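You operate a simulated robot arm through the tools that you are given. There is no shell and no other tool. Be economical: measure what you need, move in short steps, check, and stop when the job is done.

The job below is to be done with a simulated two-armed robot. You get a single attempt, and the scene is never put back.

JOB
Take the cap off the vial labelled "26" on the olive bench and lay it down there.

It is judged by the outcome, as a careful person would: the job done as asked, and still so three seconds after it is handed in. It fails if anything else is knocked over, pushed out of place, dropped, spilled or broken. Lids that push on must go on centred and level and be pressed home; caps that screw on are set level and turned clockwise until they are tight.

ROBOT AND FRAMES
Two 7-joint arms with two-finger parallel grippers on one trunk, on a base that drives. Base frame: it is fixed to the floor where the robot stands at the start and does not move with it; the origin is under the middle of the robot, x ahead of it, y to its left, z up. Readings come in cm, rad, newtons and seconds.
The left shoulder is at the start at [5, 16.1, 119.8], the right one opposite. With the tool pointing down near the work surface each hand reaches from about 22 to 68 cm from the robot's upright axis, wherever it stands, measured 20 degrees to its own side. Payload 3.43 kg a hand.
Tool frame (each hand has its own): the origin (TCP) lies between the finger pads and is the grasp point; the fingertips stand 3 cm ahead of it; z points along the fingers, y is the line along which they close. The gripper opens to 9.4 cm. The fingers are 2.8 cm wide and 1 cm thick; the gripper's body (5 by 9.6 cm) begins 5.5 cm behind the TCP.
Orientation is that of the tool frame in the base frame, as a unit quaternion [w, x, y, z]. With the fingers straight down and closing along the base's y, the tool's x points along the base's -x, its y along +y and its z along -z.

CONTROLS
- The arms move only by the tool play_rows. It takes "left_deltas", "right_deltas" or both (then of equal length, played together; a hand with none holds still); each is a list of rows, each a list of 7 numbers: the opening in per cent of the stroke, from 0 (shut) to 100 (fully open), then the shift along the tool's x, y, z in cm, then the turn, a rotation vector about the tool's x, y, z in rad. In form: [[hand, x, y, z, wx, wy, wz], ...]. A call has 1 to 8 rows; each row shifts and turns the commanded pose from where the row before left it, along the tool's axes as they then stand. A row lasts 0.2 s, in which the tool goes at most 5 cm and 0.15 rad; a call with a longer step from one row to the next is refused whole, and so is a gripper value outside its range. Where a pose cannot be reached the arm comes as near as it can. A force on the tool above 40 N (or 10 N above the force at the start of the call, whichever is more), or a blocked arm, ends the call early, and 0.2 s more pass. Each finger travels about 4.5 cm/s and halts on what it meets, pressing with about 25 N; the grip force reading is that of the motor and also rises with nothing between the fingers. The clock runs only during rows and for 0.2 s after the last one: add rows that do not move to give the fingers time. The reply holds the time, the measured pose of the TCP, the force on the tool along the base axes, the opening and the grip force, in the units named above and with some noise, with the torque about the TCP (base axes, N m) and any sound that the robot's microphone picked up, and new pictures: "show" is both (left out), scene, wrist or none (wrist: the cameras of the hands that moved).
- Cameras (640 x 400 px; columns grow to the right, rows downward): "scene" is now at [11.66, -4.22, 132.12]; the picture's right is [-0.49, -0.87, 0.00], its down [-0.49, 0.27, -0.83] and it looks along [0.72, -0.40, -0.56] (base axes); focal length 268 px, centre (320, 200). "left" rides on the left gripper at [7.6, -1.4, -10.3] in its tool frame; the picture's right is [0.18, 0.98, 0.00], its down [-0.75, 0.14, -0.64] and it looks along [-0.63, 0.12, 0.77] (tool axes); focal length 243 px, centre (320, 200). "right" rides on the right gripper at [7.6, 1.4, -10.3] in its tool frame; the picture's right is [-0.18, 0.98, 0.00], its down [-0.75, -0.14, -0.64] and it looks along [-0.63, -0.12, 0.77] (tool axes); focal length 243 px, centre (320, 200). There is no depth. A picture from a camera that has moved, and an enlarged one, comes with that camera's place and axes in the base frame and with its lens.
- slide_trunk(by): slides the trunk up (or, below 0, down) by that many cm; the arms and the scene camera ride with it, the base frame stays. It gives what a move gives, with no picture.
- roll_base(legs): drives the robot by 1 to 6 legs, each [ahead, left, turn to the left] in cm, cm and rad, along the robot's own axes; the way and the turn of a leg run together, so that a leg with both is an arc; at most 150 cm and 3.142 rad a leg. The arms and the cameras ride along, it lands a little off, and it stops where it bumps. It gives what a move gives, and a new picture of the scene camera.
- head_to(pan, tilt): turns the head with the scene camera to pan (to the left, within 1.396 rad either way) and tilt (down, from -0.506 to 1.204), counted from straight ahead of the robot. It gives what a move gives, and a new picture of the scene camera.
- enlarge(camera, box): a new picture of the part [left, top, right, bottom] of that camera's present view, enlarged. The clock stands still meanwhile.
- finish_job(): hands the job in; it is judged then, once.

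Go step by step. Nothing tells you exact positions but the pictures and the camera data: compare them with the known pose of the tool, close in by small moves and look again before you grip or let go. The budget is 120 turns and 260 pictures, counting those below and the enlarged ones. Unless the task says otherwise, let go and move clear before handing in, and close with one line.

The tools are called after "Emit:" by a JSON object that holds its "api" and its "payload". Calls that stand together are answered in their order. play_rows: Moves the arms, as the interface text tells. Its arguments: {"type":"object","properties":{"left_deltas":{"type":"array","items":{"type":"array","items":{"type":"number"}}},"right_deltas":{"type":"array","items":{"type":"array","items":{"type":"number"}}},"show":{"type":"string","enum":["both","scene","wrist","none"]}},"required":[]} The other tools are called the same way: slide_trunk (by) slides the trunk up or down; roll_base (legs) drives the base; head_to (pan, tilt) turns the head that bears the scene camera; enlarge (camera, box) takes an enlarged picture of a part of a camera's view; finish_job () hands the job in.

At the start:

```text
t: 0.0
left_tool_pos: [40.65, -5.42, 117.43]
left_tcp_rot: [0.0, -0.001, 1.0, -0.001]
left_ft_force: [0.0, -0.8, 0.7]
left_wrist_torque: [-0.03, -0.05, -0.05]
left_opening: 9.43
left_grip_force: 0.0
right_tool_pos: [28.23, -38.34, 115.53]
right_tcp_rot: [0.0, 0.0, 1.0, 0.0]
right_ft_force: [0.2, -0.3, 0.6]
right_wrist_torque: [0.01, 0.05, 0.02]
right_opening: 9.4
right_grip_force: 0.1
trunk travel left (down, up): [-22.5, 4.2]
robot x, y, heading: [0.07, 0.15, 0.002]
head pan, tilt: [-0.506, 0.595]
```

scene: 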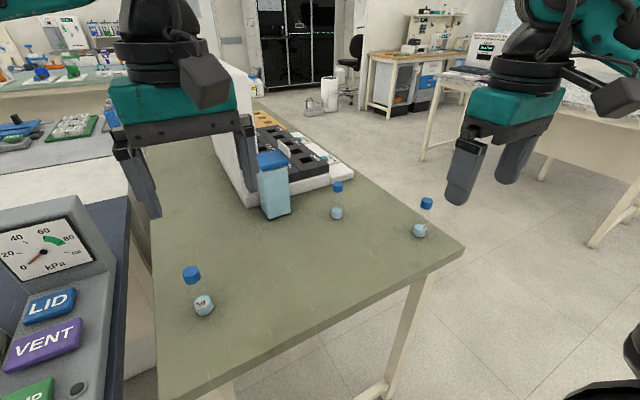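
right: 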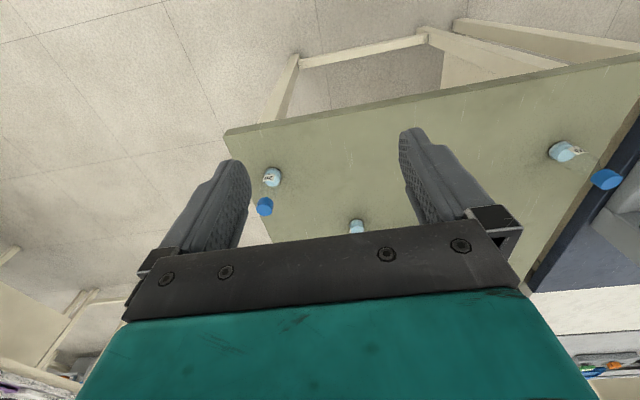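
left: 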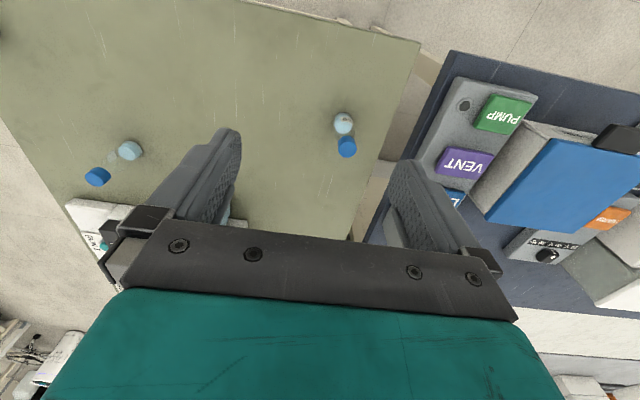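

I see three capped vials on the olive bench; I need to read their labels first.

Emit:
{"api": "enlarge", "payload": {"camera": "scene", "box": [160, 250, 240, 330]}}

Emit:
{"api": "enlarge", "payload": {"camera": "scene", "box": [310, 160, 450, 250]}}

Emit:
{"api": "enlarge", "payload": {"camera": "right", "box": [230, 140, 390, 240]}}

```text
5.00 times, centred on (200, 290) of scene
camera zoom: at [11.66, -4.22, 132.12], right [-0.49, -0.87, 0.0], down [-0.49, 0.27, -0.83], along [0.72, -0.4, -0.56], focal length 1342 px, centre (920, -250)
```

zoom: 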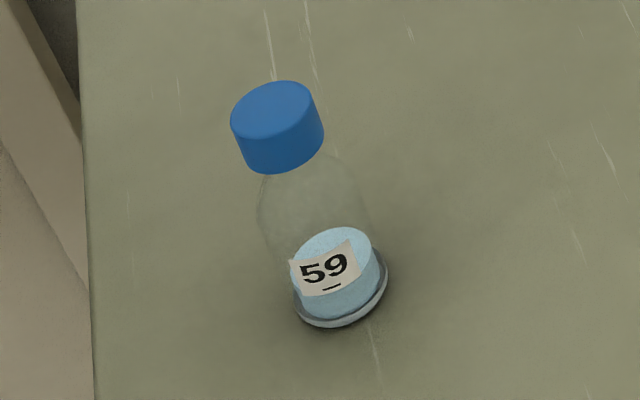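

```text
4.44 times, centred on (380, 205) of scene
camera zoom: at [11.66, -4.22, 132.12], right [-0.49, -0.87, 0.0], down [-0.49, 0.27, -0.83], along [0.72, -0.4, -0.56], focal length 1193 px, centre (53, 178)
```

zoom: 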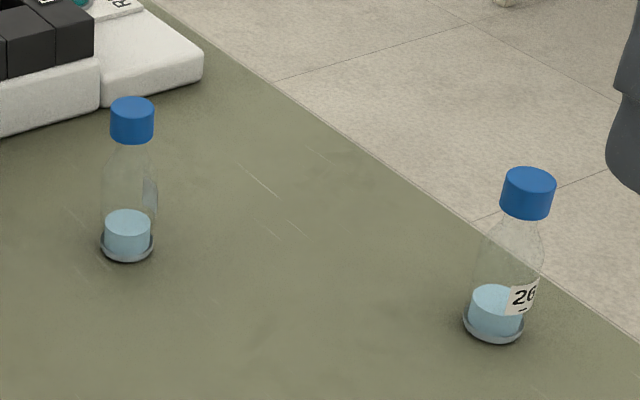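

```text
4.00 times, centred on (310, 190) of right
camera zoom: at [20.58, -36.9, 125.92], right [0.18, 0.98, 0.0], down [0.75, -0.14, 0.64], along [0.63, -0.12, -0.77], focal length 970 px, centre (360, 240)
```

zoom: 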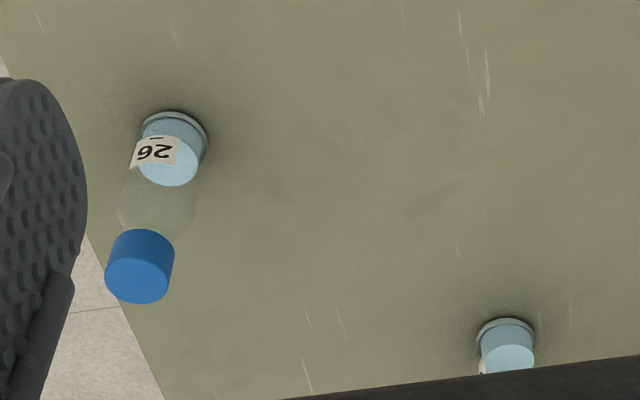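

Vial "26" stands at about (43.4, -49.9), its base at z 88 and cap top at z 97.8. I want it nearer the robot's midline so both hands can reach it, so I'll check that the right side is clear before driving.

Emit:
{"api": "head_to", "payload": {"pan": -1.3, "tilt": 0.7}}

```text
t: 1.1
left_tool_pos: [40.69, -5.35, 117.5]
left_tcp_rot: [0.001, 0.0, 1.0, -0.002]
left_ft_force: [0.1, -0.7, 0.0]
left_wrist_torque: [0.05, -0.02, 0.0]
left_opening: 9.41
left_grip_force: 0.1
right_tool_pos: [28.21, -38.38, 115.58]
right_tcp_rot: [0.0, 0.0, 1.0, 0.0]
right_ft_force: [-0.2, -0.6, 0.2]
right_wrist_torque: [0.01, 0.0, -0.03]
right_opening: 9.41
right_grip_force: 0.1
trunk travel left (down, up): [-22.5, 4.2]
robot x, y, heading: [-0.26, -0.0, -0.0]
head pan, tilt: [-1.3, 0.7]
camera scene: at [6.2, -8.1, 131.21], right [-0.96, -0.27, 0.0], down [-0.17, 0.62, -0.77], along [0.2, -0.74, -0.64], focal length 268 px, centre (320, 200)
```

scene: 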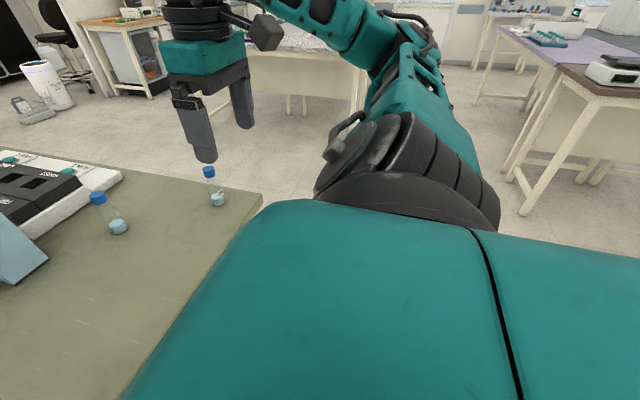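

The floor to the right is free, so I'll drive 42 cm to the right and face the vial.

Emit:
{"api": "roll_base", "payload": {"legs": [[0, -42, 0]]}}

Emit:
{"api": "head_to", "payload": {"pan": -0.15, "tilt": 0.75}}

```text
t: 5.3
left_tool_pos: [40.87, -46.88, 117.52]
left_tcp_rot: [0.0, -0.005, 1.0, 0.0]
left_ft_force: [-0.1, 0.2, 0.6]
left_wrist_torque: [-0.02, 0.05, 0.0]
left_opening: 9.4
left_grip_force: 0.0
right_tool_pos: [28.67, -79.97, 115.57]
right_tcp_rot: [-0.001, -0.004, 1.0, 0.001]
right_ft_force: [0.4, -0.2, -1.1]
right_wrist_torque: [0.0, 0.02, -0.03]
right_opening: 9.38
right_grip_force: 0.0
trunk travel left (down, up): [-22.5, 4.2]
robot x, y, heading: [0.3, -41.77, 0.009]
head pan, tilt: [-1.3, 0.7]
camera scene: at [6.43, -49.83, 131.21], right [-0.96, -0.28, 0.0], down [-0.18, 0.62, -0.76], along [0.21, -0.74, -0.64], focal length 268 px, centre (320, 200)
```

scene: 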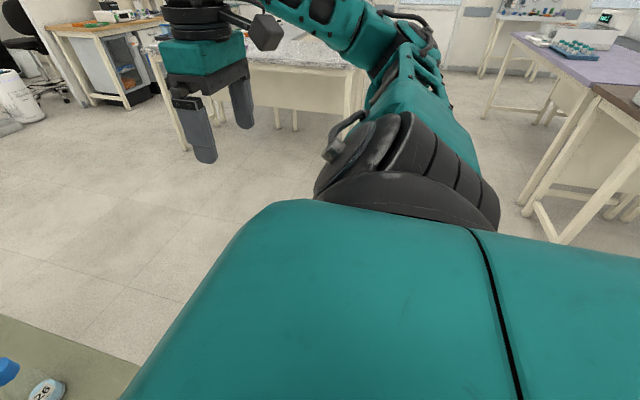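

```text
t: 6.7
left_tool_pos: [40.85, -46.76, 117.5]
left_tcp_rot: [0.0, -0.005, 1.0, -0.001]
left_ft_force: [0.2, 0.0, 0.4]
left_wrist_torque: [-0.02, -0.04, 0.0]
left_opening: 9.42
left_grip_force: 0.1
right_tool_pos: [28.65, -79.91, 115.6]
right_tcp_rot: [0.0, -0.004, 1.0, 0.0]
right_ft_force: [0.1, 0.1, 0.2]
right_wrist_torque: [-0.01, 0.0, -0.01]
right_opening: 9.4
right_grip_force: 0.1
trunk travel left (down, up): [-22.5, 4.2]
robot x, y, heading: [0.33, -41.7, 0.009]
head pan, tilt: [-0.15, 0.75]
camera scene: at [12.3, -42.82, 130.78], right [-0.14, -0.99, 0.0], down [-0.68, 0.1, -0.73], along [0.72, -0.1, -0.68], focal length 268 px, centre (320, 200)
```

scene: 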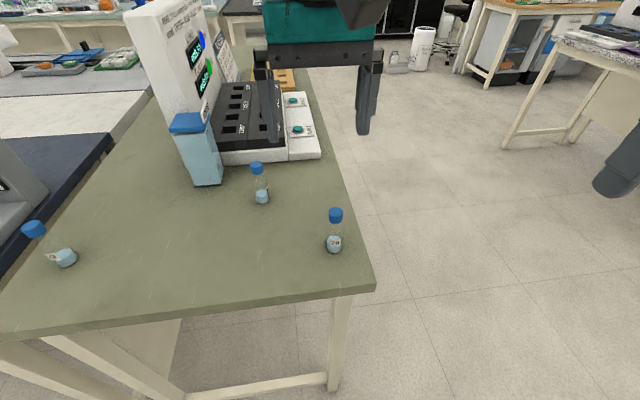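

Emit:
{"api": "enlarge", "payload": {"camera": "scene", "box": [305, 195, 369, 259]}}

Emit:
{"api": "enlarge", "payload": {"camera": "left", "box": [0, 0, 640, 400]}}

Emit:
{"api": "enlarge", "payload": {"camera": "scene", "box": [230, 150, 294, 214]}}

```text
6.25 times, centred on (337, 227) of scene
camera zoom: at [12.3, -42.82, 130.78], right [-0.14, -0.99, 0.0], down [-0.68, 0.1, -0.73], along [0.72, -0.1, -0.68], focal length 1678 px, centre (214, 31)
```

zoom: 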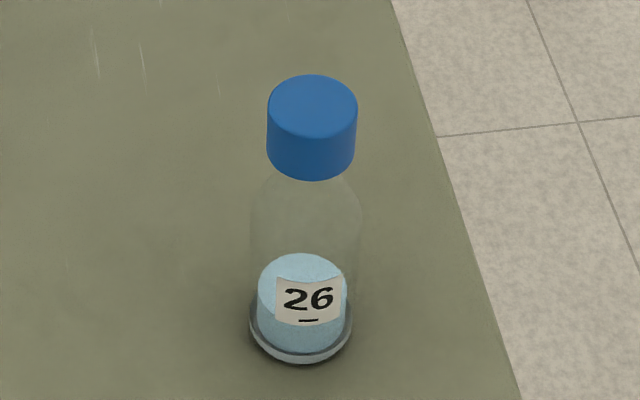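

```text
1.00 times, centred on (320, 200) of left (not enlarged: the box is as wide or as high as the picture)
camera zoom: at [33.35, -48.28, 127.74], right [-0.19, 0.98, 0.0], down [0.75, 0.15, 0.64], along [0.63, 0.12, -0.77], focal length 243 px, centre (320, 200)
```

zoom: 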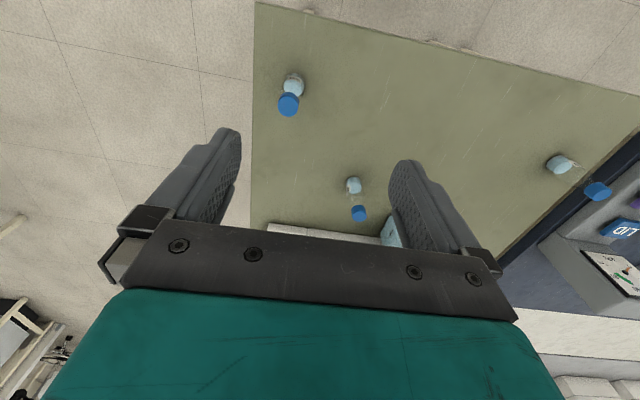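

```text
6.25 times, centred on (262, 182) of scene
camera zoom: at [12.3, -42.82, 130.78], right [-0.14, -0.99, 0.0], down [-0.68, 0.1, -0.73], along [0.72, -0.1, -0.68], focal length 1678 px, centre (682, 312)
```

zoom: 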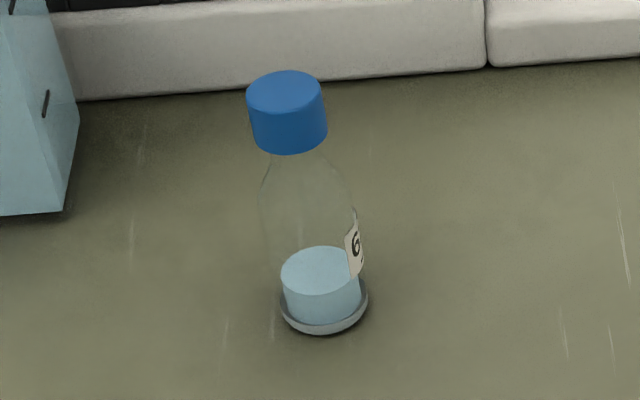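

Target confirmed: "26" at about (43.6, -49.9). My plan is to hold the body with the left hand from the left, nearly level, and unscrew the cap with the right hand from above. First I'll swing the left hand aside and yaw it.

Emit:
{"api": "play_rows", "payload": {"left_deltas": [[100, 0, 4.5, 0, 0, 0, 0], [100, 0, 4.5, 0, 0, 0, 0], [100, 0, 4.5, 0, 0, 0, 0], [100, 0, 0, 0, 0, 0, -0.15], [100, 0, 0, 0, 0, 0, -0.15], [100, 0, 0, 0, 0, 0, -0.15], [100, 0, 0, 0, 0, 0, -0.15], [100, 0, 0, 0, 0, 0, -0.15]], "show": "none"}}

Emit:
{"api": "play_rows", "payload": {"left_deltas": [[100, 0, 0, 0, 0, 0, -0.15], [100, 0, 0, 0, 0, 0, -0.15], [100, 0, 0, 0, 0, 0, -0.15], [100, 0, 0, 0, 0, 0, -0.15], [100, 0, 0, 0, 0, 0, -0.15], [100, 0, 0, 0, 0, 0, -0.071], [100, 0, 0, 0, 0, 0, 0]], "show": "scene"}}

```text
t: 8.5
left_tool_pos: [40.76, -33.25, 117.53]
left_tcp_rot: [0.0, -0.372, 0.928, -0.002]
left_ft_force: [0.3, -0.1, 0.1]
left_wrist_torque: [0.0, -0.03, 0.0]
left_opening: 9.41
left_grip_force: 0.0
right_tool_pos: [28.66, -79.97, 115.68]
right_tcp_rot: [0.0, -0.004, 1.0, -0.001]
right_ft_force: [-0.6, -0.3, -0.2]
right_wrist_torque: [0.0, 0.0, 0.0]
right_opening: 9.38
right_grip_force: 0.0
trunk travel left (down, up): [-22.5, 4.2]
robot x, y, heading: [0.03, -41.68, 0.011]
head pan, tilt: [-0.15, 0.75]
```

```text
t: 10.1
left_tool_pos: [40.84, -33.25, 117.44]
left_tcp_rot: [0.0, 0.711, -0.703, 0.0]
left_ft_force: [-0.5, -0.5, -0.4]
left_wrist_torque: [0.02, 0.01, 0.01]
left_opening: 9.4
left_grip_force: 0.1
right_tool_pos: [28.74, -80.02, 115.58]
right_tcp_rot: [0.001, -0.003, 1.0, -0.001]
right_ft_force: [-0.3, -0.2, 0.1]
right_wrist_torque: [-0.01, -0.03, 0.02]
right_opening: 9.38
right_grip_force: 0.0
trunk travel left (down, up): [-22.5, 4.2]
robot x, y, heading: [0.54, -41.6, 0.009]
head pan, tilt: [-0.15, 0.75]
camera scene: at [12.3, -42.82, 130.78], right [-0.14, -0.99, 0.0], down [-0.68, 0.1, -0.73], along [0.72, -0.1, -0.68], focal length 268 px, centre (320, 200)
```

scene: 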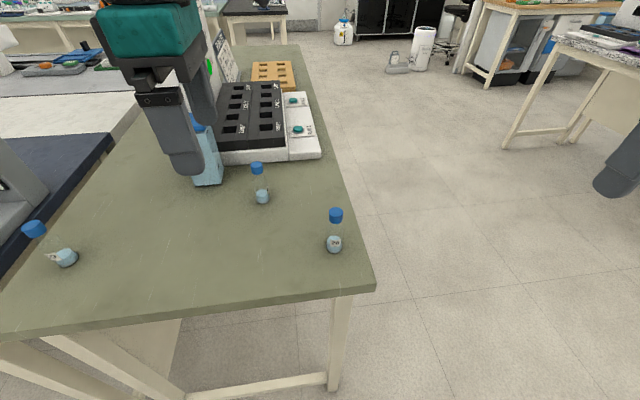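

Yaw is done. Next I pitch the left hand until it points toward -y, nearly level.

Emit:
{"api": "play_rows", "payload": {"left_deltas": [[100, 0, 0, 0, 0, 0.15, 0], [100, 0, 0, 0, 0, 0.15, 0], [100, 0, 0, 0, 0, 0.15, 0], [100, 0, 0, 0, 0, 0.15, 0], [100, 0, 0, 0, 0, 0.15, 0]], "show": "none"}}

Emit:
{"api": "play_rows", "payload": {"left_deltas": [[100, 0, 0, 0, 0, 0.15, 0], [100, 0, 0, 0, 0, 0.15, 0], [100, 0, 0, 0, 0, 0.15, 0], [100, 0, 0, 0, 0, 0.15, 0], [100, 0, 0, 0, 0, 0, 0]], "show": "both"}}

```text
t: 11.3
left_tool_pos: [40.7, -33.3, 117.53]
left_tcp_rot: [0.259, 0.661, -0.654, 0.262]
left_ft_force: [1.1, -0.7, -0.5]
left_wrist_torque: [-0.01, 0.03, 0.01]
left_opening: 9.4
left_grip_force: 0.1
right_tool_pos: [28.74, -79.84, 115.64]
right_tcp_rot: [0.0, -0.005, 1.0, 0.0]
right_ft_force: [0.5, 0.5, -0.9]
right_wrist_torque: [0.0, 0.02, 0.0]
right_opening: 9.39
right_grip_force: 0.0
trunk travel left (down, up): [-22.5, 4.2]
robot x, y, heading: [-0.24, -41.85, 0.013]
head pan, tilt: [-0.15, 0.75]
```

```text
t: 12.5
left_tool_pos: [40.74, -33.22, 117.48]
left_tcp_rot: [0.439, 0.555, -0.548, 0.446]
left_ft_force: [-0.5, -0.5, 0.6]
left_wrist_torque: [0.01, -0.02, -0.01]
left_opening: 9.42
left_grip_force: 0.1
right_tool_pos: [28.75, -79.9, 115.57]
right_tcp_rot: [0.0, -0.004, 1.0, 0.0]
right_ft_force: [0.2, 0.5, 0.2]
right_wrist_torque: [0.02, -0.01, 0.01]
right_opening: 9.4
right_grip_force: 0.1
trunk travel left (down, up): [-22.5, 4.2]
robot x, y, heading: [0.31, -41.93, 0.009]
head pan, tilt: [-0.15, 0.75]
camera scene: at [12.3, -42.82, 130.78], right [-0.14, -0.99, 0.0], down [-0.68, 0.1, -0.73], along [0.72, -0.1, -0.68], focal length 268 px, centre (320, 200)
camera left: at [42.14, -24.9, 127.11], right [-0.98, -0.05, 0.18], down [-0.15, 0.79, -0.6], along [-0.11, -0.61, -0.78], focal length 243 px, centre (320, 200)
```

scene: 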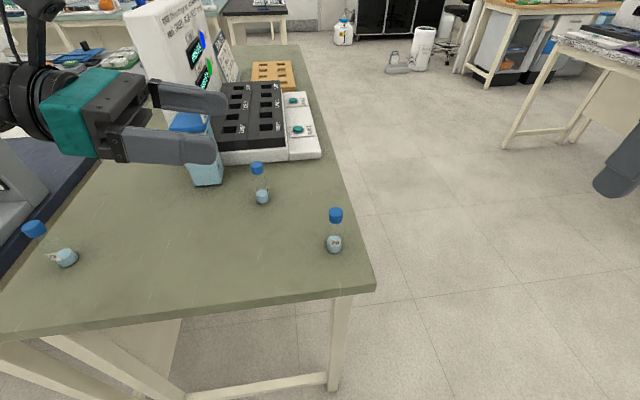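
left: 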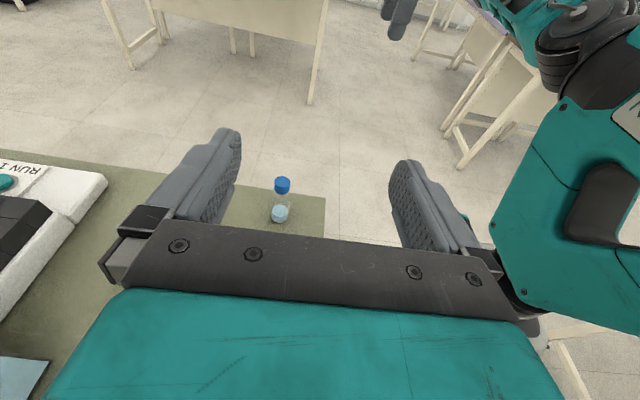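

The orientation works. I'll align x with the vial and lower the left hand beside it.

Emit:
{"api": "play_rows", "payload": {"left_deltas": [[100, 0, -2.8, 0, 0, 0, 0], [100, -4.2, 0, 0.93, 0, 0, 0], [100, -4.2, 0, 0.93, 0, 0, 0], [100, -4.2, 0, 0.93, 0, 0, 0], [100, -4.2, 0, 0.93, 0, 0, 0], [100, -4.2, 0, 0.93, 0, 0, 0], [100, 0, 0, 0, 0, 0, 0]], "show": "both"}}

```text
t: 14.1
left_tool_pos: [43.56, -33.05, 95.91]
left_tcp_rot: [0.44, 0.554, -0.549, 0.445]
left_ft_force: [-0.1, 0.4, -0.5]
left_wrist_torque: [0.01, -0.01, 0.02]
left_opening: 9.39
left_grip_force: 0.0
right_tool_pos: [28.68, -79.89, 115.48]
right_tcp_rot: [0.0, -0.004, 1.0, 0.0]
right_ft_force: [0.4, -0.6, 0.5]
right_wrist_torque: [0.01, -0.01, 0.02]
right_opening: 9.37
right_grip_force: 0.0
trunk travel left (down, up): [-22.5, 4.2]
robot x, y, heading: [-0.13, -41.47, 0.01]
head pan, tilt: [-0.15, 0.75]
camera scene: at [12.3, -42.82, 130.78], right [-0.14, -0.99, 0.0], down [-0.68, 0.1, -0.73], along [0.72, -0.1, -0.68], focal length 268 px, centre (320, 200)
camera left: at [45.09, -24.72, 105.58], right [-0.98, -0.05, 0.18], down [-0.15, 0.79, -0.6], along [-0.11, -0.61, -0.78], focal length 243 px, centre (320, 200)
```

scene: 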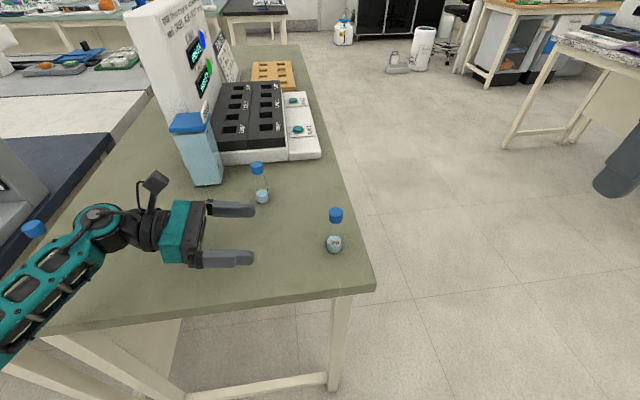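
left: 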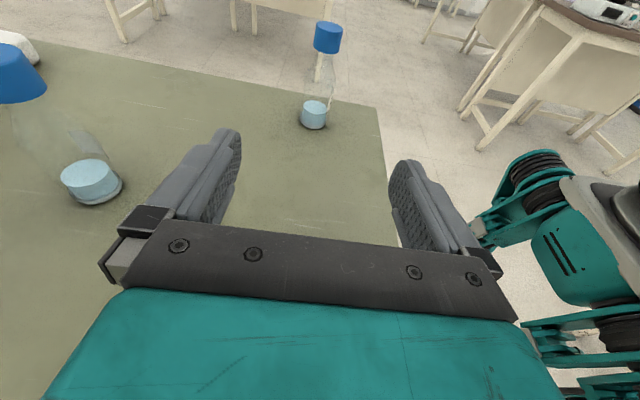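

The left forearm looks near vial 59, so I'll look before going on.

Emit:
{"api": "head_to", "payload": {"pan": 0.5, "tilt": 0.85}}

```text
t: 15.1
left_tool_pos: [43.73, -33.08, 95.92]
left_tcp_rot: [0.44, 0.555, -0.549, 0.444]
left_ft_force: [0.3, 0.8, 0.0]
left_wrist_torque: [-0.01, -0.03, -0.01]
left_opening: 9.39
left_grip_force: 0.1
right_tool_pos: [28.76, -79.86, 115.67]
right_tcp_rot: [-0.001, -0.005, 1.0, 0.0]
right_ft_force: [0.6, 0.8, -0.5]
right_wrist_torque: [-0.03, -0.04, -0.02]
right_opening: 9.41
right_grip_force: 0.1
trunk travel left (down, up): [-22.5, 4.2]
robot x, y, heading: [0.36, -41.74, 0.013]
head pan, tilt: [0.499, 0.85]
camera scene: at [10.93, -37.85, 129.98], right [0.49, -0.87, 0.0], down [-0.66, -0.36, -0.66], along [0.58, 0.32, -0.75], focal length 268 px, centre (320, 200)
```

scene: 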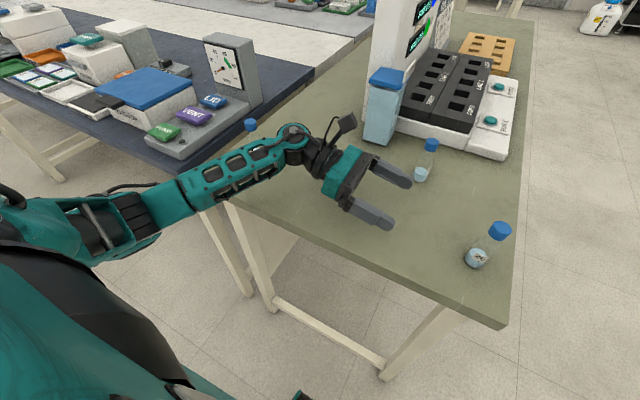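

The forearm stays in front of vial 59 and will move away from it. I'll lower to body height and advance halfway.

Emit:
{"api": "play_rows", "payload": {"left_deltas": [[100, 0.98, 0, 4.39, 0, 0, 0], [100, -4.3, 0, 0.97, 0, 0, 0], [100, 0.76, 0, 3.4, 0, 0, 0], [100, 0, 0, 0, 0, 0, 0]], "show": "both"}}

```text
t: 16.1
left_tool_pos: [43.43, -41.11, 91.74]
left_tcp_rot: [0.44, 0.554, -0.549, 0.444]
left_ft_force: [0.3, 0.1, -0.2]
left_wrist_torque: [0.0, -0.01, -0.01]
left_opening: 9.36
left_grip_force: 0.1
right_tool_pos: [28.69, -79.82, 115.49]
right_tcp_rot: [0.0, -0.005, 1.0, 0.0]
right_ft_force: [0.4, 0.6, 0.0]
right_wrist_torque: [-0.01, 0.0, -0.01]
right_opening: 9.39
right_grip_force: 0.1
trunk travel left (down, up): [-22.5, 4.2]
robot x, y, heading: [0.5, -41.9, 0.012]
head pan, tilt: [0.499, 0.85]
camera scene: at [10.92, -37.82, 129.98], right [0.49, -0.87, 0.0], down [-0.66, -0.37, -0.66], along [0.58, 0.32, -0.75], focal length 268 px, centre (320, 200)
camera left: at [44.95, -32.79, 101.35], right [-0.98, -0.05, 0.18], down [-0.15, 0.79, -0.59], along [-0.11, -0.61, -0.78], focal length 243 px, centre (320, 200)
```

scene: 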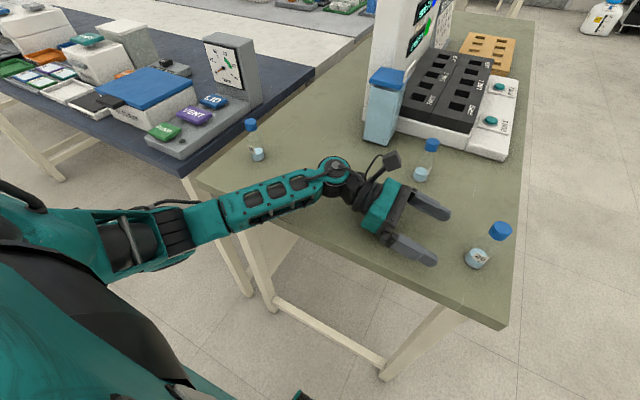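
left: 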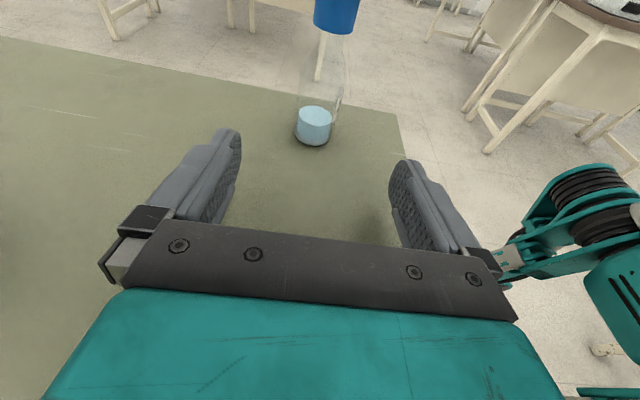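

The vial lies centred between the fingers at x≈43.8. I'll advance the remaining 8.8 cm.

Emit:
{"api": "play_rows", "payload": {"left_deltas": [[100, 0.48, -0.3, 2.15, 0, 0, 0], [100, 0.48, 0, 2.15, 0, 0, 0], [100, 0.48, 0, 2.15, 0, 0, 0], [100, 0.38, 0, 2.15, 0, 0, 0], [100, 0, 0, 0, 0, 0, 0]], "show": "both"}}

Emit:
{"api": "head_to", "payload": {"pan": -0.15, "tilt": 0.75}}

Emit:
{"api": "enlarge", "payload": {"camera": "scene", "box": [260, 180, 388, 260]}}

```text
t: 17.3
left_tool_pos: [43.79, -50.0, 91.47]
left_tcp_rot: [0.44, 0.555, -0.548, 0.445]
left_ft_force: [-0.8, -0.1, 0.2]
left_wrist_torque: [0.0, 0.0, 0.02]
left_opening: 9.4
left_grip_force: 0.0
right_tool_pos: [28.68, -79.82, 115.67]
right_tcp_rot: [0.0, -0.004, 1.0, 0.0]
right_ft_force: [-0.3, -0.5, -0.3]
right_wrist_torque: [-0.02, -0.03, 0.0]
right_opening: 9.4
right_grip_force: 0.2
trunk travel left (down, up): [-22.5, 4.2]
robot x, y, heading: [0.47, -41.81, 0.012]
head pan, tilt: [0.499, 0.85]
camera scene: at [10.93, -37.83, 129.98], right [0.49, -0.87, 0.0], down [-0.66, -0.37, -0.66], along [0.58, 0.32, -0.75], focal length 268 px, centre (320, 200)
camera left: at [45.3, -41.66, 101.1], right [-0.98, -0.05, 0.18], down [-0.15, 0.79, -0.59], along [-0.11, -0.61, -0.78], focal length 243 px, centre (320, 200)
```

scene: 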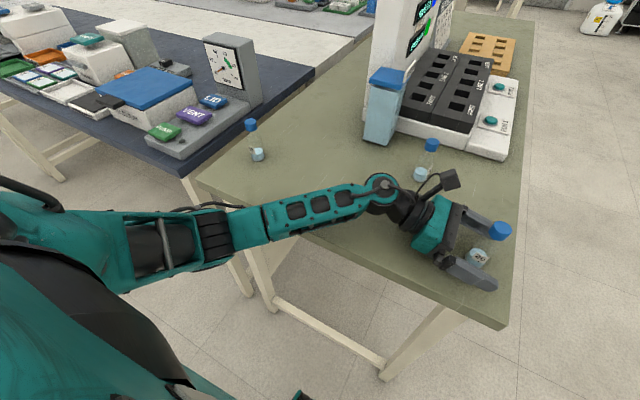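
left: 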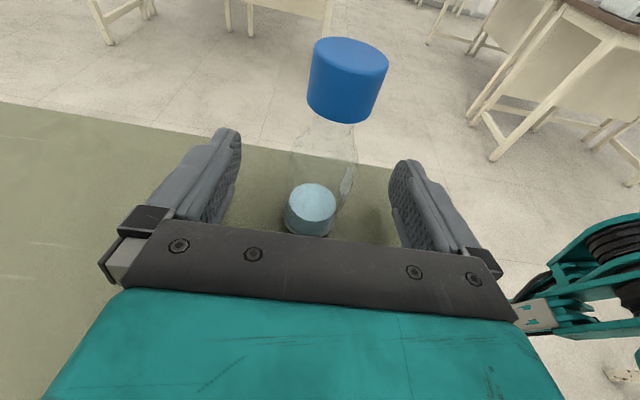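

```text
t: 18.4
left_tool_pos: [43.9, -49.98, 91.39]
left_tcp_rot: [0.44, 0.555, -0.549, 0.444]
left_ft_force: [0.1, -0.2, 1.0]
left_wrist_torque: [0.03, -0.02, 0.03]
left_opening: 9.4
left_grip_force: 0.1
right_tool_pos: [28.71, -79.85, 115.5]
right_tcp_rot: [-0.001, -0.004, 1.0, 0.0]
right_ft_force: [-0.4, 1.0, -0.3]
right_wrist_torque: [0.01, -0.02, 0.04]
right_opening: 9.39
right_grip_force: 0.1
trunk travel left (down, up): [-22.5, 4.2]
robot x, y, heading: [0.25, -41.62, 0.008]
head pan, tilt: [-0.15, 0.75]
camera scene: at [12.3, -42.81, 130.78], right [-0.14, -0.99, 0.0], down [-0.68, 0.1, -0.73], along [0.72, -0.1, -0.68], focal length 268 px, centre (320, 200)
```

scene: 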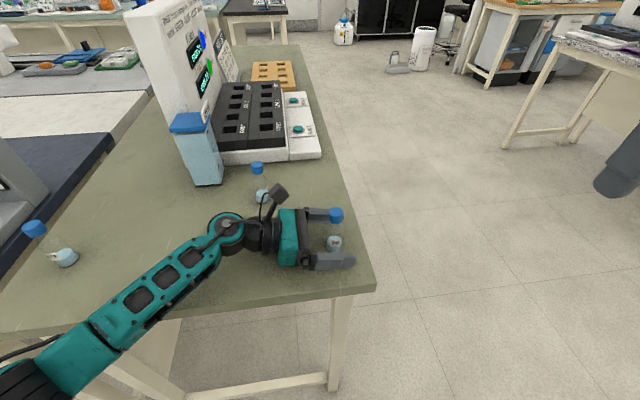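

```text
5.00 times, centred on (324, 220) of scene
camera zoom: at [12.3, -42.81, 130.78], right [-0.14, -0.99, 0.0], down [-0.68, 0.1, -0.73], along [0.72, -0.1, -0.68], focal length 1342 px, centre (300, 100)
```

zoom: 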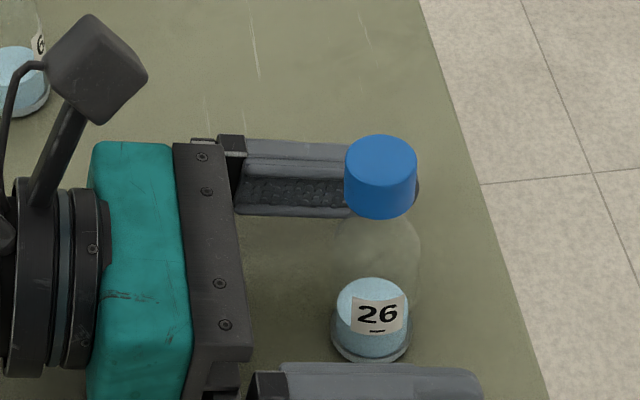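

The vial is centred between the left fingers, with its axis at about (43.9, -50.2). I'll close on the body.

Emit:
{"api": "play_rows", "payload": {"left_deltas": [[45, 0, 0, 0, 0, 0, 0], [45, 0, 0, 0, 0, 0, 0], [45, 0, 0, 0, 0, 0, 0], [0, 0, 0, 0, 0, 0, 0], [0, 0, 0, 0, 0, 0, 0], [0, 0, 0, 0, 0, 0, 0]], "show": "wrist"}}

Emit:
{"api": "enlarge", "payload": {"camera": "scene", "box": [260, 180, 388, 260]}}

```text
t: 19.8
left_tool_pos: [43.81, -50.15, 91.41]
left_tcp_rot: [0.441, 0.554, -0.55, 0.444]
left_ft_force: [-0.4, 0.5, 0.6]
left_wrist_torque: [0.01, 0.01, 0.02]
left_opening: 3.29
left_grip_force: 25.1
right_tool_pos: [28.8, -79.85, 115.63]
right_tcp_rot: [-0.001, -0.005, 1.0, 0.0]
right_ft_force: [0.2, 0.1, -0.6]
right_wrist_torque: [0.01, 0.02, -0.02]
right_opening: 9.39
right_grip_force: 0.0
trunk travel left (down, up): [-22.5, 4.2]
robot x, y, heading: [0.07, -41.91, 0.007]
head pan, tilt: [-0.15, 0.75]
camera left: at [45.29, -41.63, 101.1], right [-0.98, -0.05, 0.18], down [-0.15, 0.79, -0.59], along [-0.11, -0.61, -0.78], focal length 243 px, centre (320, 200)
```

left: 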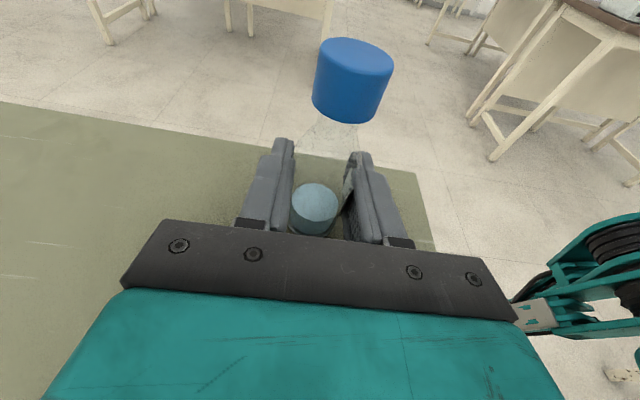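

```text
5.00 times, centred on (324, 220) of scene
camera zoom: at [12.3, -42.81, 130.78], right [-0.14, -0.99, 0.0], down [-0.68, 0.1, -0.73], along [0.72, -0.1, -0.68], focal length 1342 px, centre (300, 100)
```

zoom: 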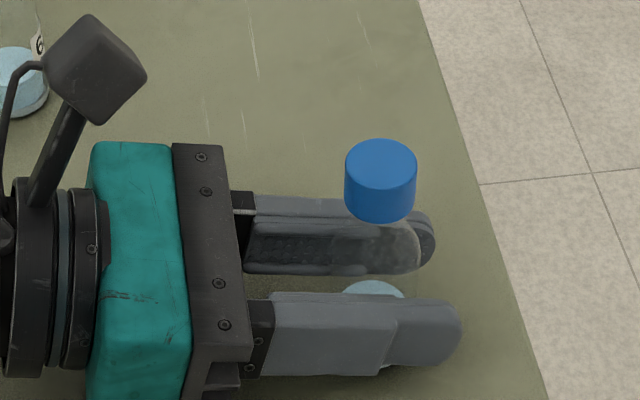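

The vial is firmly held (opening 3.3 cm), and the cap is at about (43.75, -50.1). I'll bring the right hand above it and pre-turn clockwise.

Emit:
{"api": "play_rows", "payload": {"right_deltas": [[100, -2.15, 4.25, 0, 0, 0, 0], [100, -2.15, 4.25, 0, 0, 0, 0], [100, -2.15, 4.25, 0, 0, 0, 0], [100, -2.15, 4.25, 0, 0, 0, 0], [100, -2.15, 4.25, 0, 0, 0, 0], [100, -2.15, 4.25, 0, 0, 0, 0], [100, -2.15, 4.25, 0, 0, 0, 0], [70, 0, 0, 0, 0, 0, 0]], "show": "none"}}

Emit:
{"api": "play_rows", "payload": {"right_deltas": [[60, 0, 0, 0, 0, 0, 0.15], [60, 0, 0, 0, 0, 0, 0.15], [60, 0, 0, 0, 0, 0, 0.15], [60, 0, 0, 0, 0, 0, 0.15], [60, 0, 0, 0, 0, 0, 0.15], [60, 0, 0, 0, 0, 0, 0.15], [60, 0, 0, 0, 0, 0, 0.15], [60, 0, 0, 0, 0, 0, 0]], "show": "both"}}

```text
t: 21.6
left_tool_pos: [43.86, -49.99, 91.43]
left_tcp_rot: [0.439, 0.556, -0.548, 0.444]
left_ft_force: [-1.8, 0.1, -0.3]
left_wrist_torque: [-0.01, 0.05, -0.02]
left_opening: 3.29
left_grip_force: 25.2
right_tool_pos: [41.84, -52.74, 116.07]
right_tcp_rot: [0.001, -0.003, 1.0, 0.001]
right_ft_force: [0.7, 0.5, -0.1]
right_wrist_torque: [-0.01, 0.0, 0.01]
right_opening: 6.59
right_grip_force: 0.2
right hand out of reach, approached as far as the arm can: row 7
trunk travel left (down, up): [-22.5, 4.2]
robot x, y, heading: [0.02, -41.69, 0.008]
head pan, tilt: [-0.15, 0.75]
```

```text
t: 23.4
left_tool_pos: [43.9, -49.95, 91.37]
left_tcp_rot: [0.439, 0.555, -0.548, 0.446]
left_ft_force: [-0.3, 0.4, 0.2]
left_wrist_torque: [-0.02, 0.0, 0.01]
left_opening: 3.27
left_grip_force: 24.9
right_tool_pos: [41.8, -52.64, 116.25]
right_tcp_rot: [0.0, 0.499, 0.867, 0.0]
right_ft_force: [-0.7, -0.3, -0.5]
right_wrist_torque: [0.01, -0.02, 0.03]
right_opening: 5.63
right_grip_force: 0.0
trunk travel left (down, up): [-22.5, 4.2]
robot x, y, heading: [0.32, -41.64, 0.002]
head pan, tilt: [-0.15, 0.75]
camera scene: at [12.3, -42.82, 130.78], right [-0.14, -0.99, 0.0], down [-0.68, 0.1, -0.73], along [0.72, -0.1, -0.68], focal length 268 px, centre (320, 200)
camera right: at [39.12, -45.25, 126.51], right [0.94, 0.34, 0.0], down [0.26, -0.72, 0.64], along [0.22, -0.6, -0.77], focal length 243 px, centre (320, 200)
```

scene: 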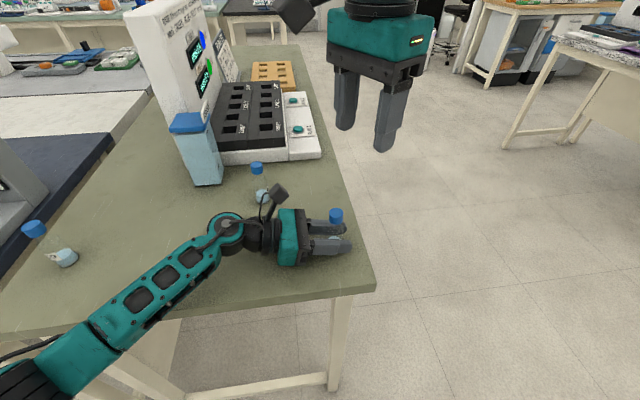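
right: 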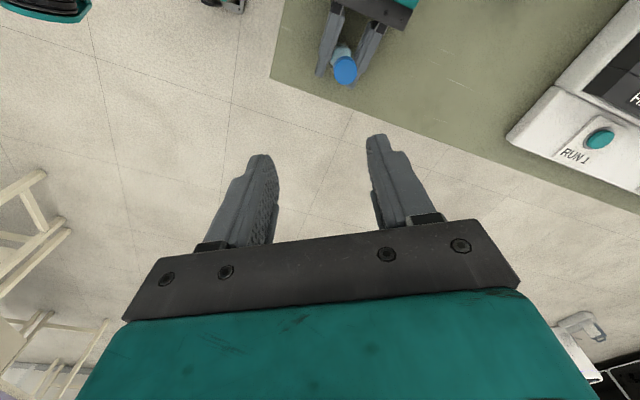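

At that height the right hand fell about 3 cm short. I'll go down 10 cm and see where it lands.

Emit:
{"api": "play_rows", "payload": {"right_deltas": [[60, 0, 0, 4, 0, 0, 0], [60, 0, 0, 4, 0, 0, 0], [60, 0, 0, 0, 0, 0, 0]], "show": "scene"}}

```text
t: 24.2
left_tool_pos: [43.77, -50.08, 91.42]
left_tcp_rot: [0.439, 0.555, -0.549, 0.444]
left_ft_force: [-0.2, 0.4, 0.1]
left_wrist_torque: [0.0, 0.03, -0.01]
left_opening: 3.31
left_grip_force: 25.1
right_tool_pos: [41.88, -52.52, 108.19]
right_tcp_rot: [0.0, 0.498, 0.867, 0.0]
right_ft_force: [0.3, 0.1, 0.4]
right_wrist_torque: [-0.01, 0.01, 0.01]
right_opening: 5.63
right_grip_force: 0.1
trunk travel left (down, up): [-22.5, 4.2]
robot x, y, heading: [0.13, -41.59, 0.01]
head pan, tilt: [-0.15, 0.75]
camera scene: at [12.29, -42.81, 130.78], right [-0.14, -0.99, 0.0], down [-0.68, 0.1, -0.73], along [0.72, -0.1, -0.68], focal length 268 px, centre (320, 200)
```

scene: 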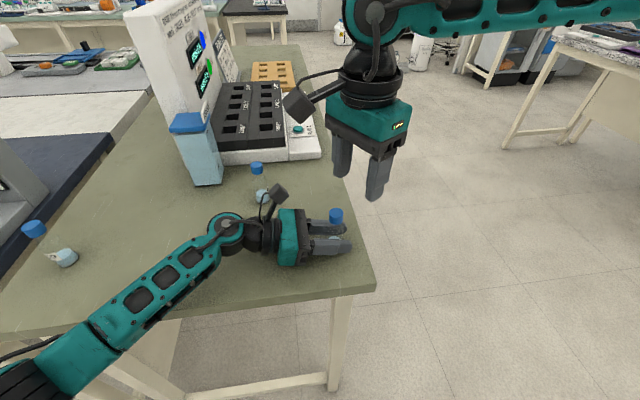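

Now I shift horizontally onto the cap axis.

Emit:
{"api": "play_rows", "payload": {"right_deltas": [[60, 1.16, 2.87, 0, 0, 0, 0], [60, 0, 0, 3, 0, 0, 0], [60, 0, 0, 0, 0, 0, 0]], "show": "both"}}

Emit:
{"api": "enlarge", "payload": {"camera": "scene", "box": [260, 140, 420, 260]}}

Emit:
{"api": "enlarge", "payload": {"camera": "left", "box": [220, 0, 500, 200]}}

```text
t: 25.0
left_tool_pos: [43.78, -49.94, 91.52]
left_tcp_rot: [0.44, 0.555, -0.549, 0.445]
left_ft_force: [0.2, 1.2, 0.7]
left_wrist_torque: [0.05, 0.0, 0.02]
left_opening: 3.31
left_grip_force: 24.7
right_tool_pos: [42.35, -52.98, 105.49]
right_tcp_rot: [-0.001, 0.497, 0.867, 0.001]
right_ft_force: [0.7, -0.2, 0.2]
right_wrist_torque: [-0.01, -0.01, -0.02]
right_opening: 5.66
right_grip_force: 0.0
right hand out of reach, approached as far as the arm can: row 1, 2
trunk travel left (down, up): [-22.5, 4.2]
robot x, y, heading: [0.11, -41.71, 0.011]
head pan, tilt: [-0.15, 0.75]
camera scene: at [12.3, -42.82, 130.78], right [-0.14, -0.99, 0.0], down [-0.68, 0.1, -0.73], along [0.72, -0.1, -0.68], focal length 268 px, centre (320, 200)
camera right: at [39.72, -45.6, 115.74], right [0.94, 0.34, 0.0], down [0.26, -0.72, 0.64], along [0.22, -0.6, -0.77], focal length 243 px, centre (320, 200)
```

scene: 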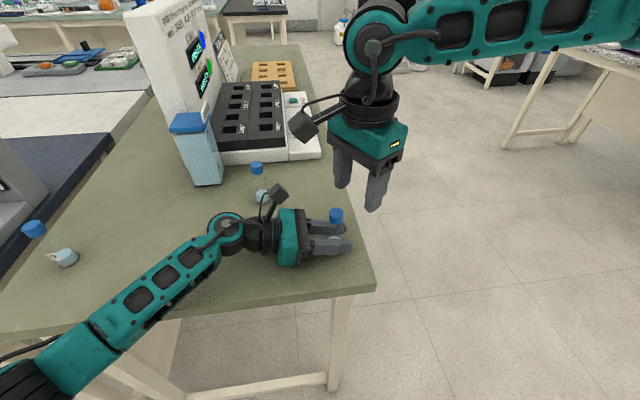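
right: 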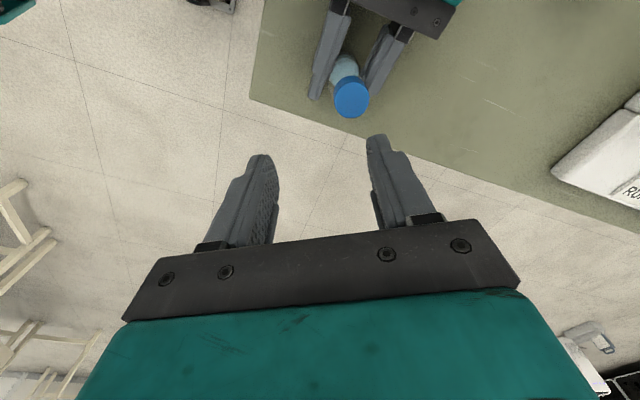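

```text
3.33 times, centred on (340, 200) of scene
camera zoom: at [12.3, -42.82, 130.78], right [-0.14, -0.99, 0.0], down [-0.68, 0.1, -0.73], along [0.72, -0.1, -0.68], focal length 895 px, centre (253, 200)
```

zoom: 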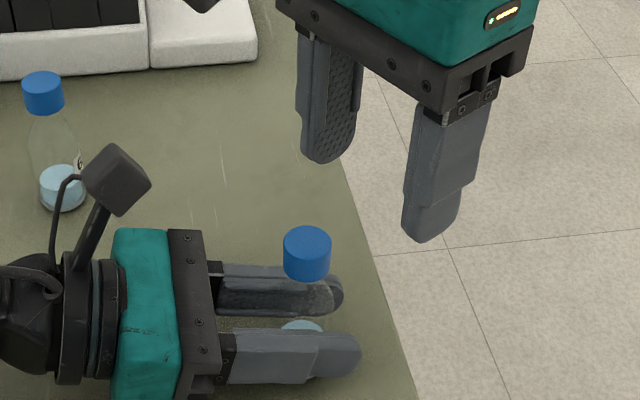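

```text
2.00 times, centred on (360, 100) of left
camera zoom: at [45.29, -41.63, 101.1], right [-0.98, -0.05, 0.18], down [-0.15, 0.79, -0.59], along [-0.11, -0.61, -0.78], focal length 485 px, centre (240, 400)
```

zoom: 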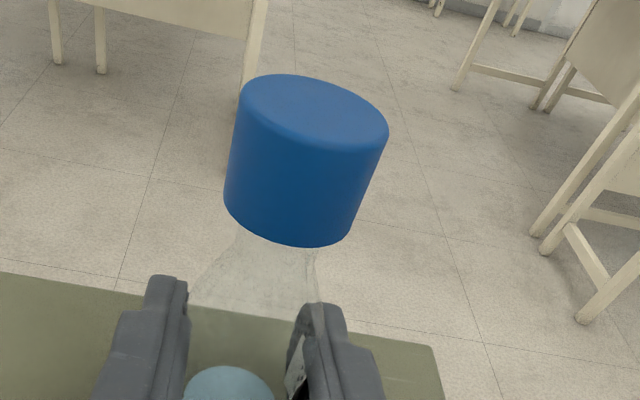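

The right arm still can't get the last 3 cm in this posture. I'll turn the yaw back and try again.

Emit:
{"api": "play_rows", "payload": {"right_deltas": [[60, 0, 0, 0, 0, 0, -0.15], [60, 0, 0, 0, 0, 0, -0.15], [60, 0, 0, 0, 0, 0, -0.15], [60, 0, 0, 0, 0, 0, -0.15], [60, 0, 0, 0, 0, 0, -0.15], [60, 0, 0, 0, 0, 0, -0.15], [60, 0, 0, 0, 0, 0, -0.15], [60, 0, 0, 0, 0, 0, 0]], "show": "none"}}

Emit:
{"api": "play_rows", "payload": {"right_deltas": [[60, 0, 1.0, 0, 0, 0, 0], [60, 0, 1.0, 0, 0, 0, 0], [60, 0, 0.9, 0, 0, 0, 0], [60, -0.7, 0, 0, 0, 0, 0], [60, -0.7, 0, 0, 0, 0, 0], [60, 0, 0, 0, 0, 0, 0]], "show": "scene"}}

```text
t: 26.8
left_tool_pos: [43.89, -49.94, 91.35]
left_tcp_rot: [0.44, 0.555, -0.549, 0.444]
left_ft_force: [-0.2, -0.2, 1.0]
left_wrist_torque: [0.02, -0.01, 0.02]
left_opening: 3.28
left_grip_force: 25.6
right_tool_pos: [42.35, -53.0, 105.52]
right_tcp_rot: [0.0, -0.006, 1.0, -0.001]
right_ft_force: [-0.3, -0.4, -0.1]
right_wrist_torque: [-0.01, 0.0, -0.04]
right_opening: 5.62
right_grip_force: 0.1
trunk travel left (down, up): [-22.5, 4.2]
robot x, y, heading: [0.23, -41.86, 0.011]
head pan, tilt: [-0.15, 0.75]
```

```text
t: 28.2
left_tool_pos: [43.89, -49.98, 91.31]
left_tcp_rot: [0.441, 0.554, -0.55, 0.443]
left_ft_force: [-0.5, 0.7, 0.4]
left_wrist_torque: [-0.03, 0.01, -0.01]
left_opening: 3.29
left_grip_force: 24.6
right_tool_pos: [42.24, -52.77, 106.03]
right_tcp_rot: [0.001, -0.003, 1.0, 0.001]
right_ft_force: [0.0, 0.8, -0.7]
right_wrist_torque: [0.0, -0.01, 0.01]
right_opening: 5.66
right_grip_force: 0.1
right hand out of reach, approached as far as the arm can: row 1, 2, 3, 5
trunk travel left (down, up): [-22.5, 4.2]
robot x, y, heading: [0.59, -41.71, 0.009]
head pan, tilt: [-0.15, 0.75]
camera scene: at [12.3, -42.82, 130.78], right [-0.14, -0.99, 0.0], down [-0.68, 0.1, -0.73], along [0.72, -0.1, -0.68], focal length 268 px, centre (320, 200)
```

scene: 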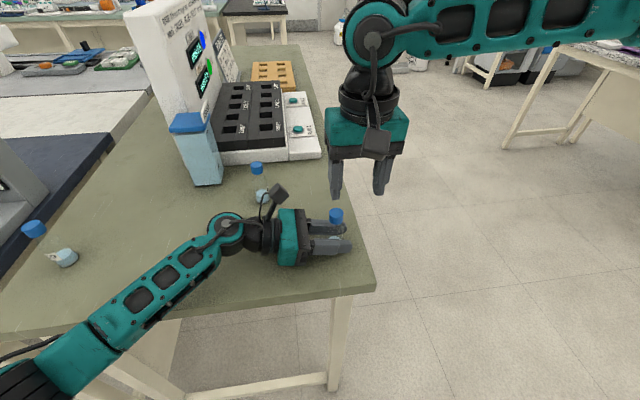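

Right-hand reach ends near y≈-52.8 regardless of yaw. So the left hand will lift the vial 3 cm and bring it 6 cm to the right, and the base then rolls 6 cm left so everything stays over the bench.

Emit:
{"api": "play_rows", "payload": {"left_deltas": [[0, 0, 0, 0, 0, 0, 0], [0, 1.46, 0, -0.33, 0, 0, 0], [0, 1.46, 0, -0.33, 0, 0, 0], [0, 0.44, 0.3, 1.95, 0, 0, 0], [0, 0.44, 0.3, 1.95, 0, 0, 0], [0, 0.44, 0.4, 1.95, 0, 0, 0], [0, 0, 0, 0, 0, 0, 0]], "right_deltas": [[60, 0, -2, -3, 0, 0, 0], [60, 0, -2, -3, 0, 0, 0], [60, 0, -2, 0, 0, 0, 0], [60, 0, 0, 0, 0, 0, 0], [60, 0, 0, 0, 0, 0, 0], [60, 0, 0, 0, 0, 0, 0], [60, 0, 0, 0, 0, 0, 0]], "show": "scene"}}

```text
t: 29.8
left_tool_pos: [43.21, -56.09, 94.46]
left_tcp_rot: [0.439, 0.555, -0.549, 0.444]
left_ft_force: [-0.3, 0.4, -0.6]
left_wrist_torque: [0.01, -0.01, 0.01]
left_opening: 3.28
left_grip_force: 25.4
right_tool_pos: [42.4, -59.0, 111.9]
right_tcp_rot: [0.001, -0.004, 1.0, 0.0]
right_ft_force: [-0.5, 0.2, 0.4]
right_wrist_torque: [0.0, 0.02, -0.02]
right_opening: 5.66
right_grip_force: 0.1
trunk travel left (down, up): [-22.5, 4.2]
robot x, y, heading: [-0.12, -41.84, 0.007]
head pan, tilt: [-0.15, 0.75]
camera scene: at [12.3, -42.81, 130.78], right [-0.14, -0.99, 0.0], down [-0.68, 0.1, -0.73], along [0.72, -0.1, -0.68], focal length 268 px, centre (320, 200)
```

scene: 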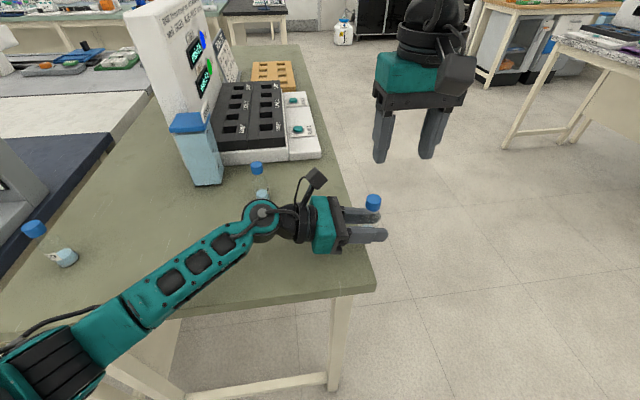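

The vial is lifted cleanly. Now the base rolls 7 cm left.

Emit:
{"api": "roll_base", "payload": {"legs": [[0, 7, 0]]}}

Emit:
{"api": "enlarge", "payload": {"camera": "left", "box": [160, 0, 480, 200]}}

```text
t: 31.1
left_tool_pos: [43.2, -48.9, 94.32]
left_tcp_rot: [0.441, 0.554, -0.549, 0.444]
left_ft_force: [-0.2, 0.4, 0.1]
left_wrist_torque: [0.02, 0.01, 0.01]
left_opening: 3.28
left_grip_force: 25.2
right_tool_pos: [42.38, -51.72, 112.07]
right_tcp_rot: [0.0, -0.004, 1.0, 0.0]
right_ft_force: [0.1, -0.4, 0.0]
right_wrist_torque: [-0.01, 0.03, 0.0]
right_opening: 5.65
right_grip_force: 0.1
trunk travel left (down, up): [-22.5, 4.2]
robot x, y, heading: [0.16, -34.84, 0.006]
head pan, tilt: [-0.15, 0.75]
camera scene: at [12.25, -35.71, 130.78], right [-0.14, -0.99, 0.0], down [-0.68, 0.1, -0.73], along [0.72, -0.1, -0.68], focal length 268 px, centre (320, 200)
```

scene: 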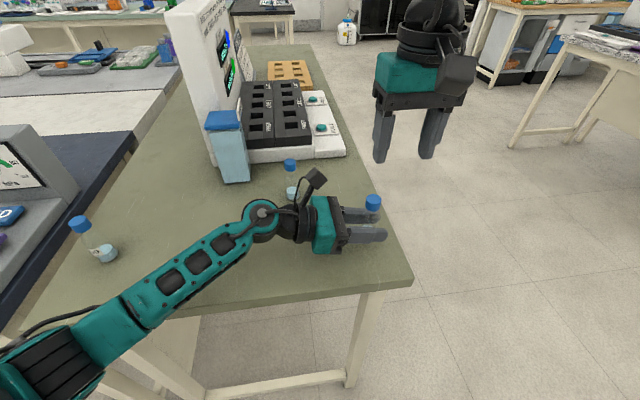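

```text
2.00 times, centred on (320, 100) of left
camera zoom: at [44.6, -40.6, 104.1], right [-0.98, -0.05, 0.18], down [-0.15, 0.79, -0.6], along [-0.11, -0.61, -0.78], focal length 485 px, centre (320, 400)
```

zoom: 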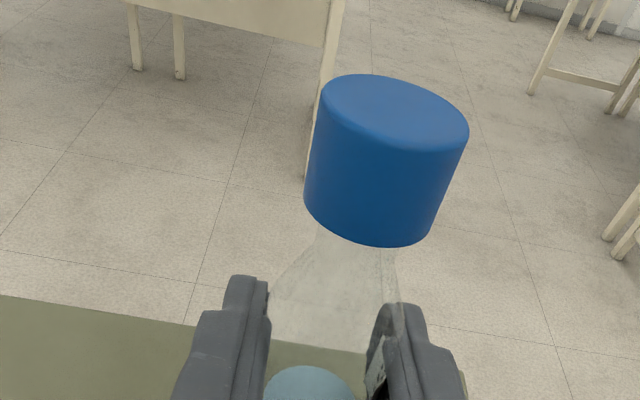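

I'll set the vial back down at its original spot, still held, which is now within the right hand's reach.

Emit:
{"api": "play_rows", "payload": {"left_deltas": [[0, 0.22, -0.65, 0.98, 0, 0, 0], [0, -1.4, 0, 0.31, 0, 0, 0], [0, -1.0, 0, 0.22, 0, 0, 0], [0, -0.44, 0, 0.1, 0, 0, 0], [0, 0, 0, 0, 0, 0, 0]], "show": "none"}}

Emit:
{"api": "enlarge", "payload": {"camera": "scene", "box": [300, 180, 428, 260]}}

```text
t: 32.3
left_tool_pos: [43.91, -50.06, 91.42]
left_tcp_rot: [0.44, 0.555, -0.549, 0.444]
left_ft_force: [0.4, 0.7, -0.1]
left_wrist_torque: [-0.02, 0.03, 0.0]
left_opening: 3.27
left_grip_force: 24.8
right_tool_pos: [42.37, -51.78, 111.83]
right_tcp_rot: [0.0, -0.004, 1.0, 0.0]
right_ft_force: [-0.9, -0.8, 0.0]
right_wrist_torque: [0.0, 0.01, 0.0]
right_opening: 5.65
right_grip_force: 0.0
trunk travel left (down, up): [-22.5, 4.2]
robot x, y, heading: [0.11, -34.44, 0.001]
head pan, tilt: [-0.15, 0.75]
```

```text
5.00 times, centred on (364, 220) of scene
camera zoom: at [12.25, -35.75, 130.78], right [-0.14, -0.99, 0.0], down [-0.68, 0.1, -0.73], along [0.72, -0.1, -0.68], focal length 1342 px, centre (100, 100)
```

zoom: 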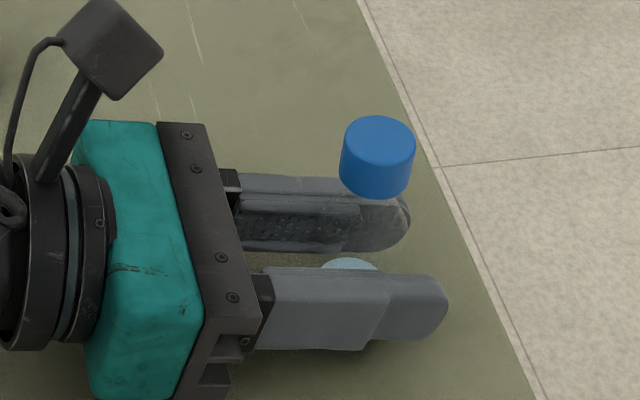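

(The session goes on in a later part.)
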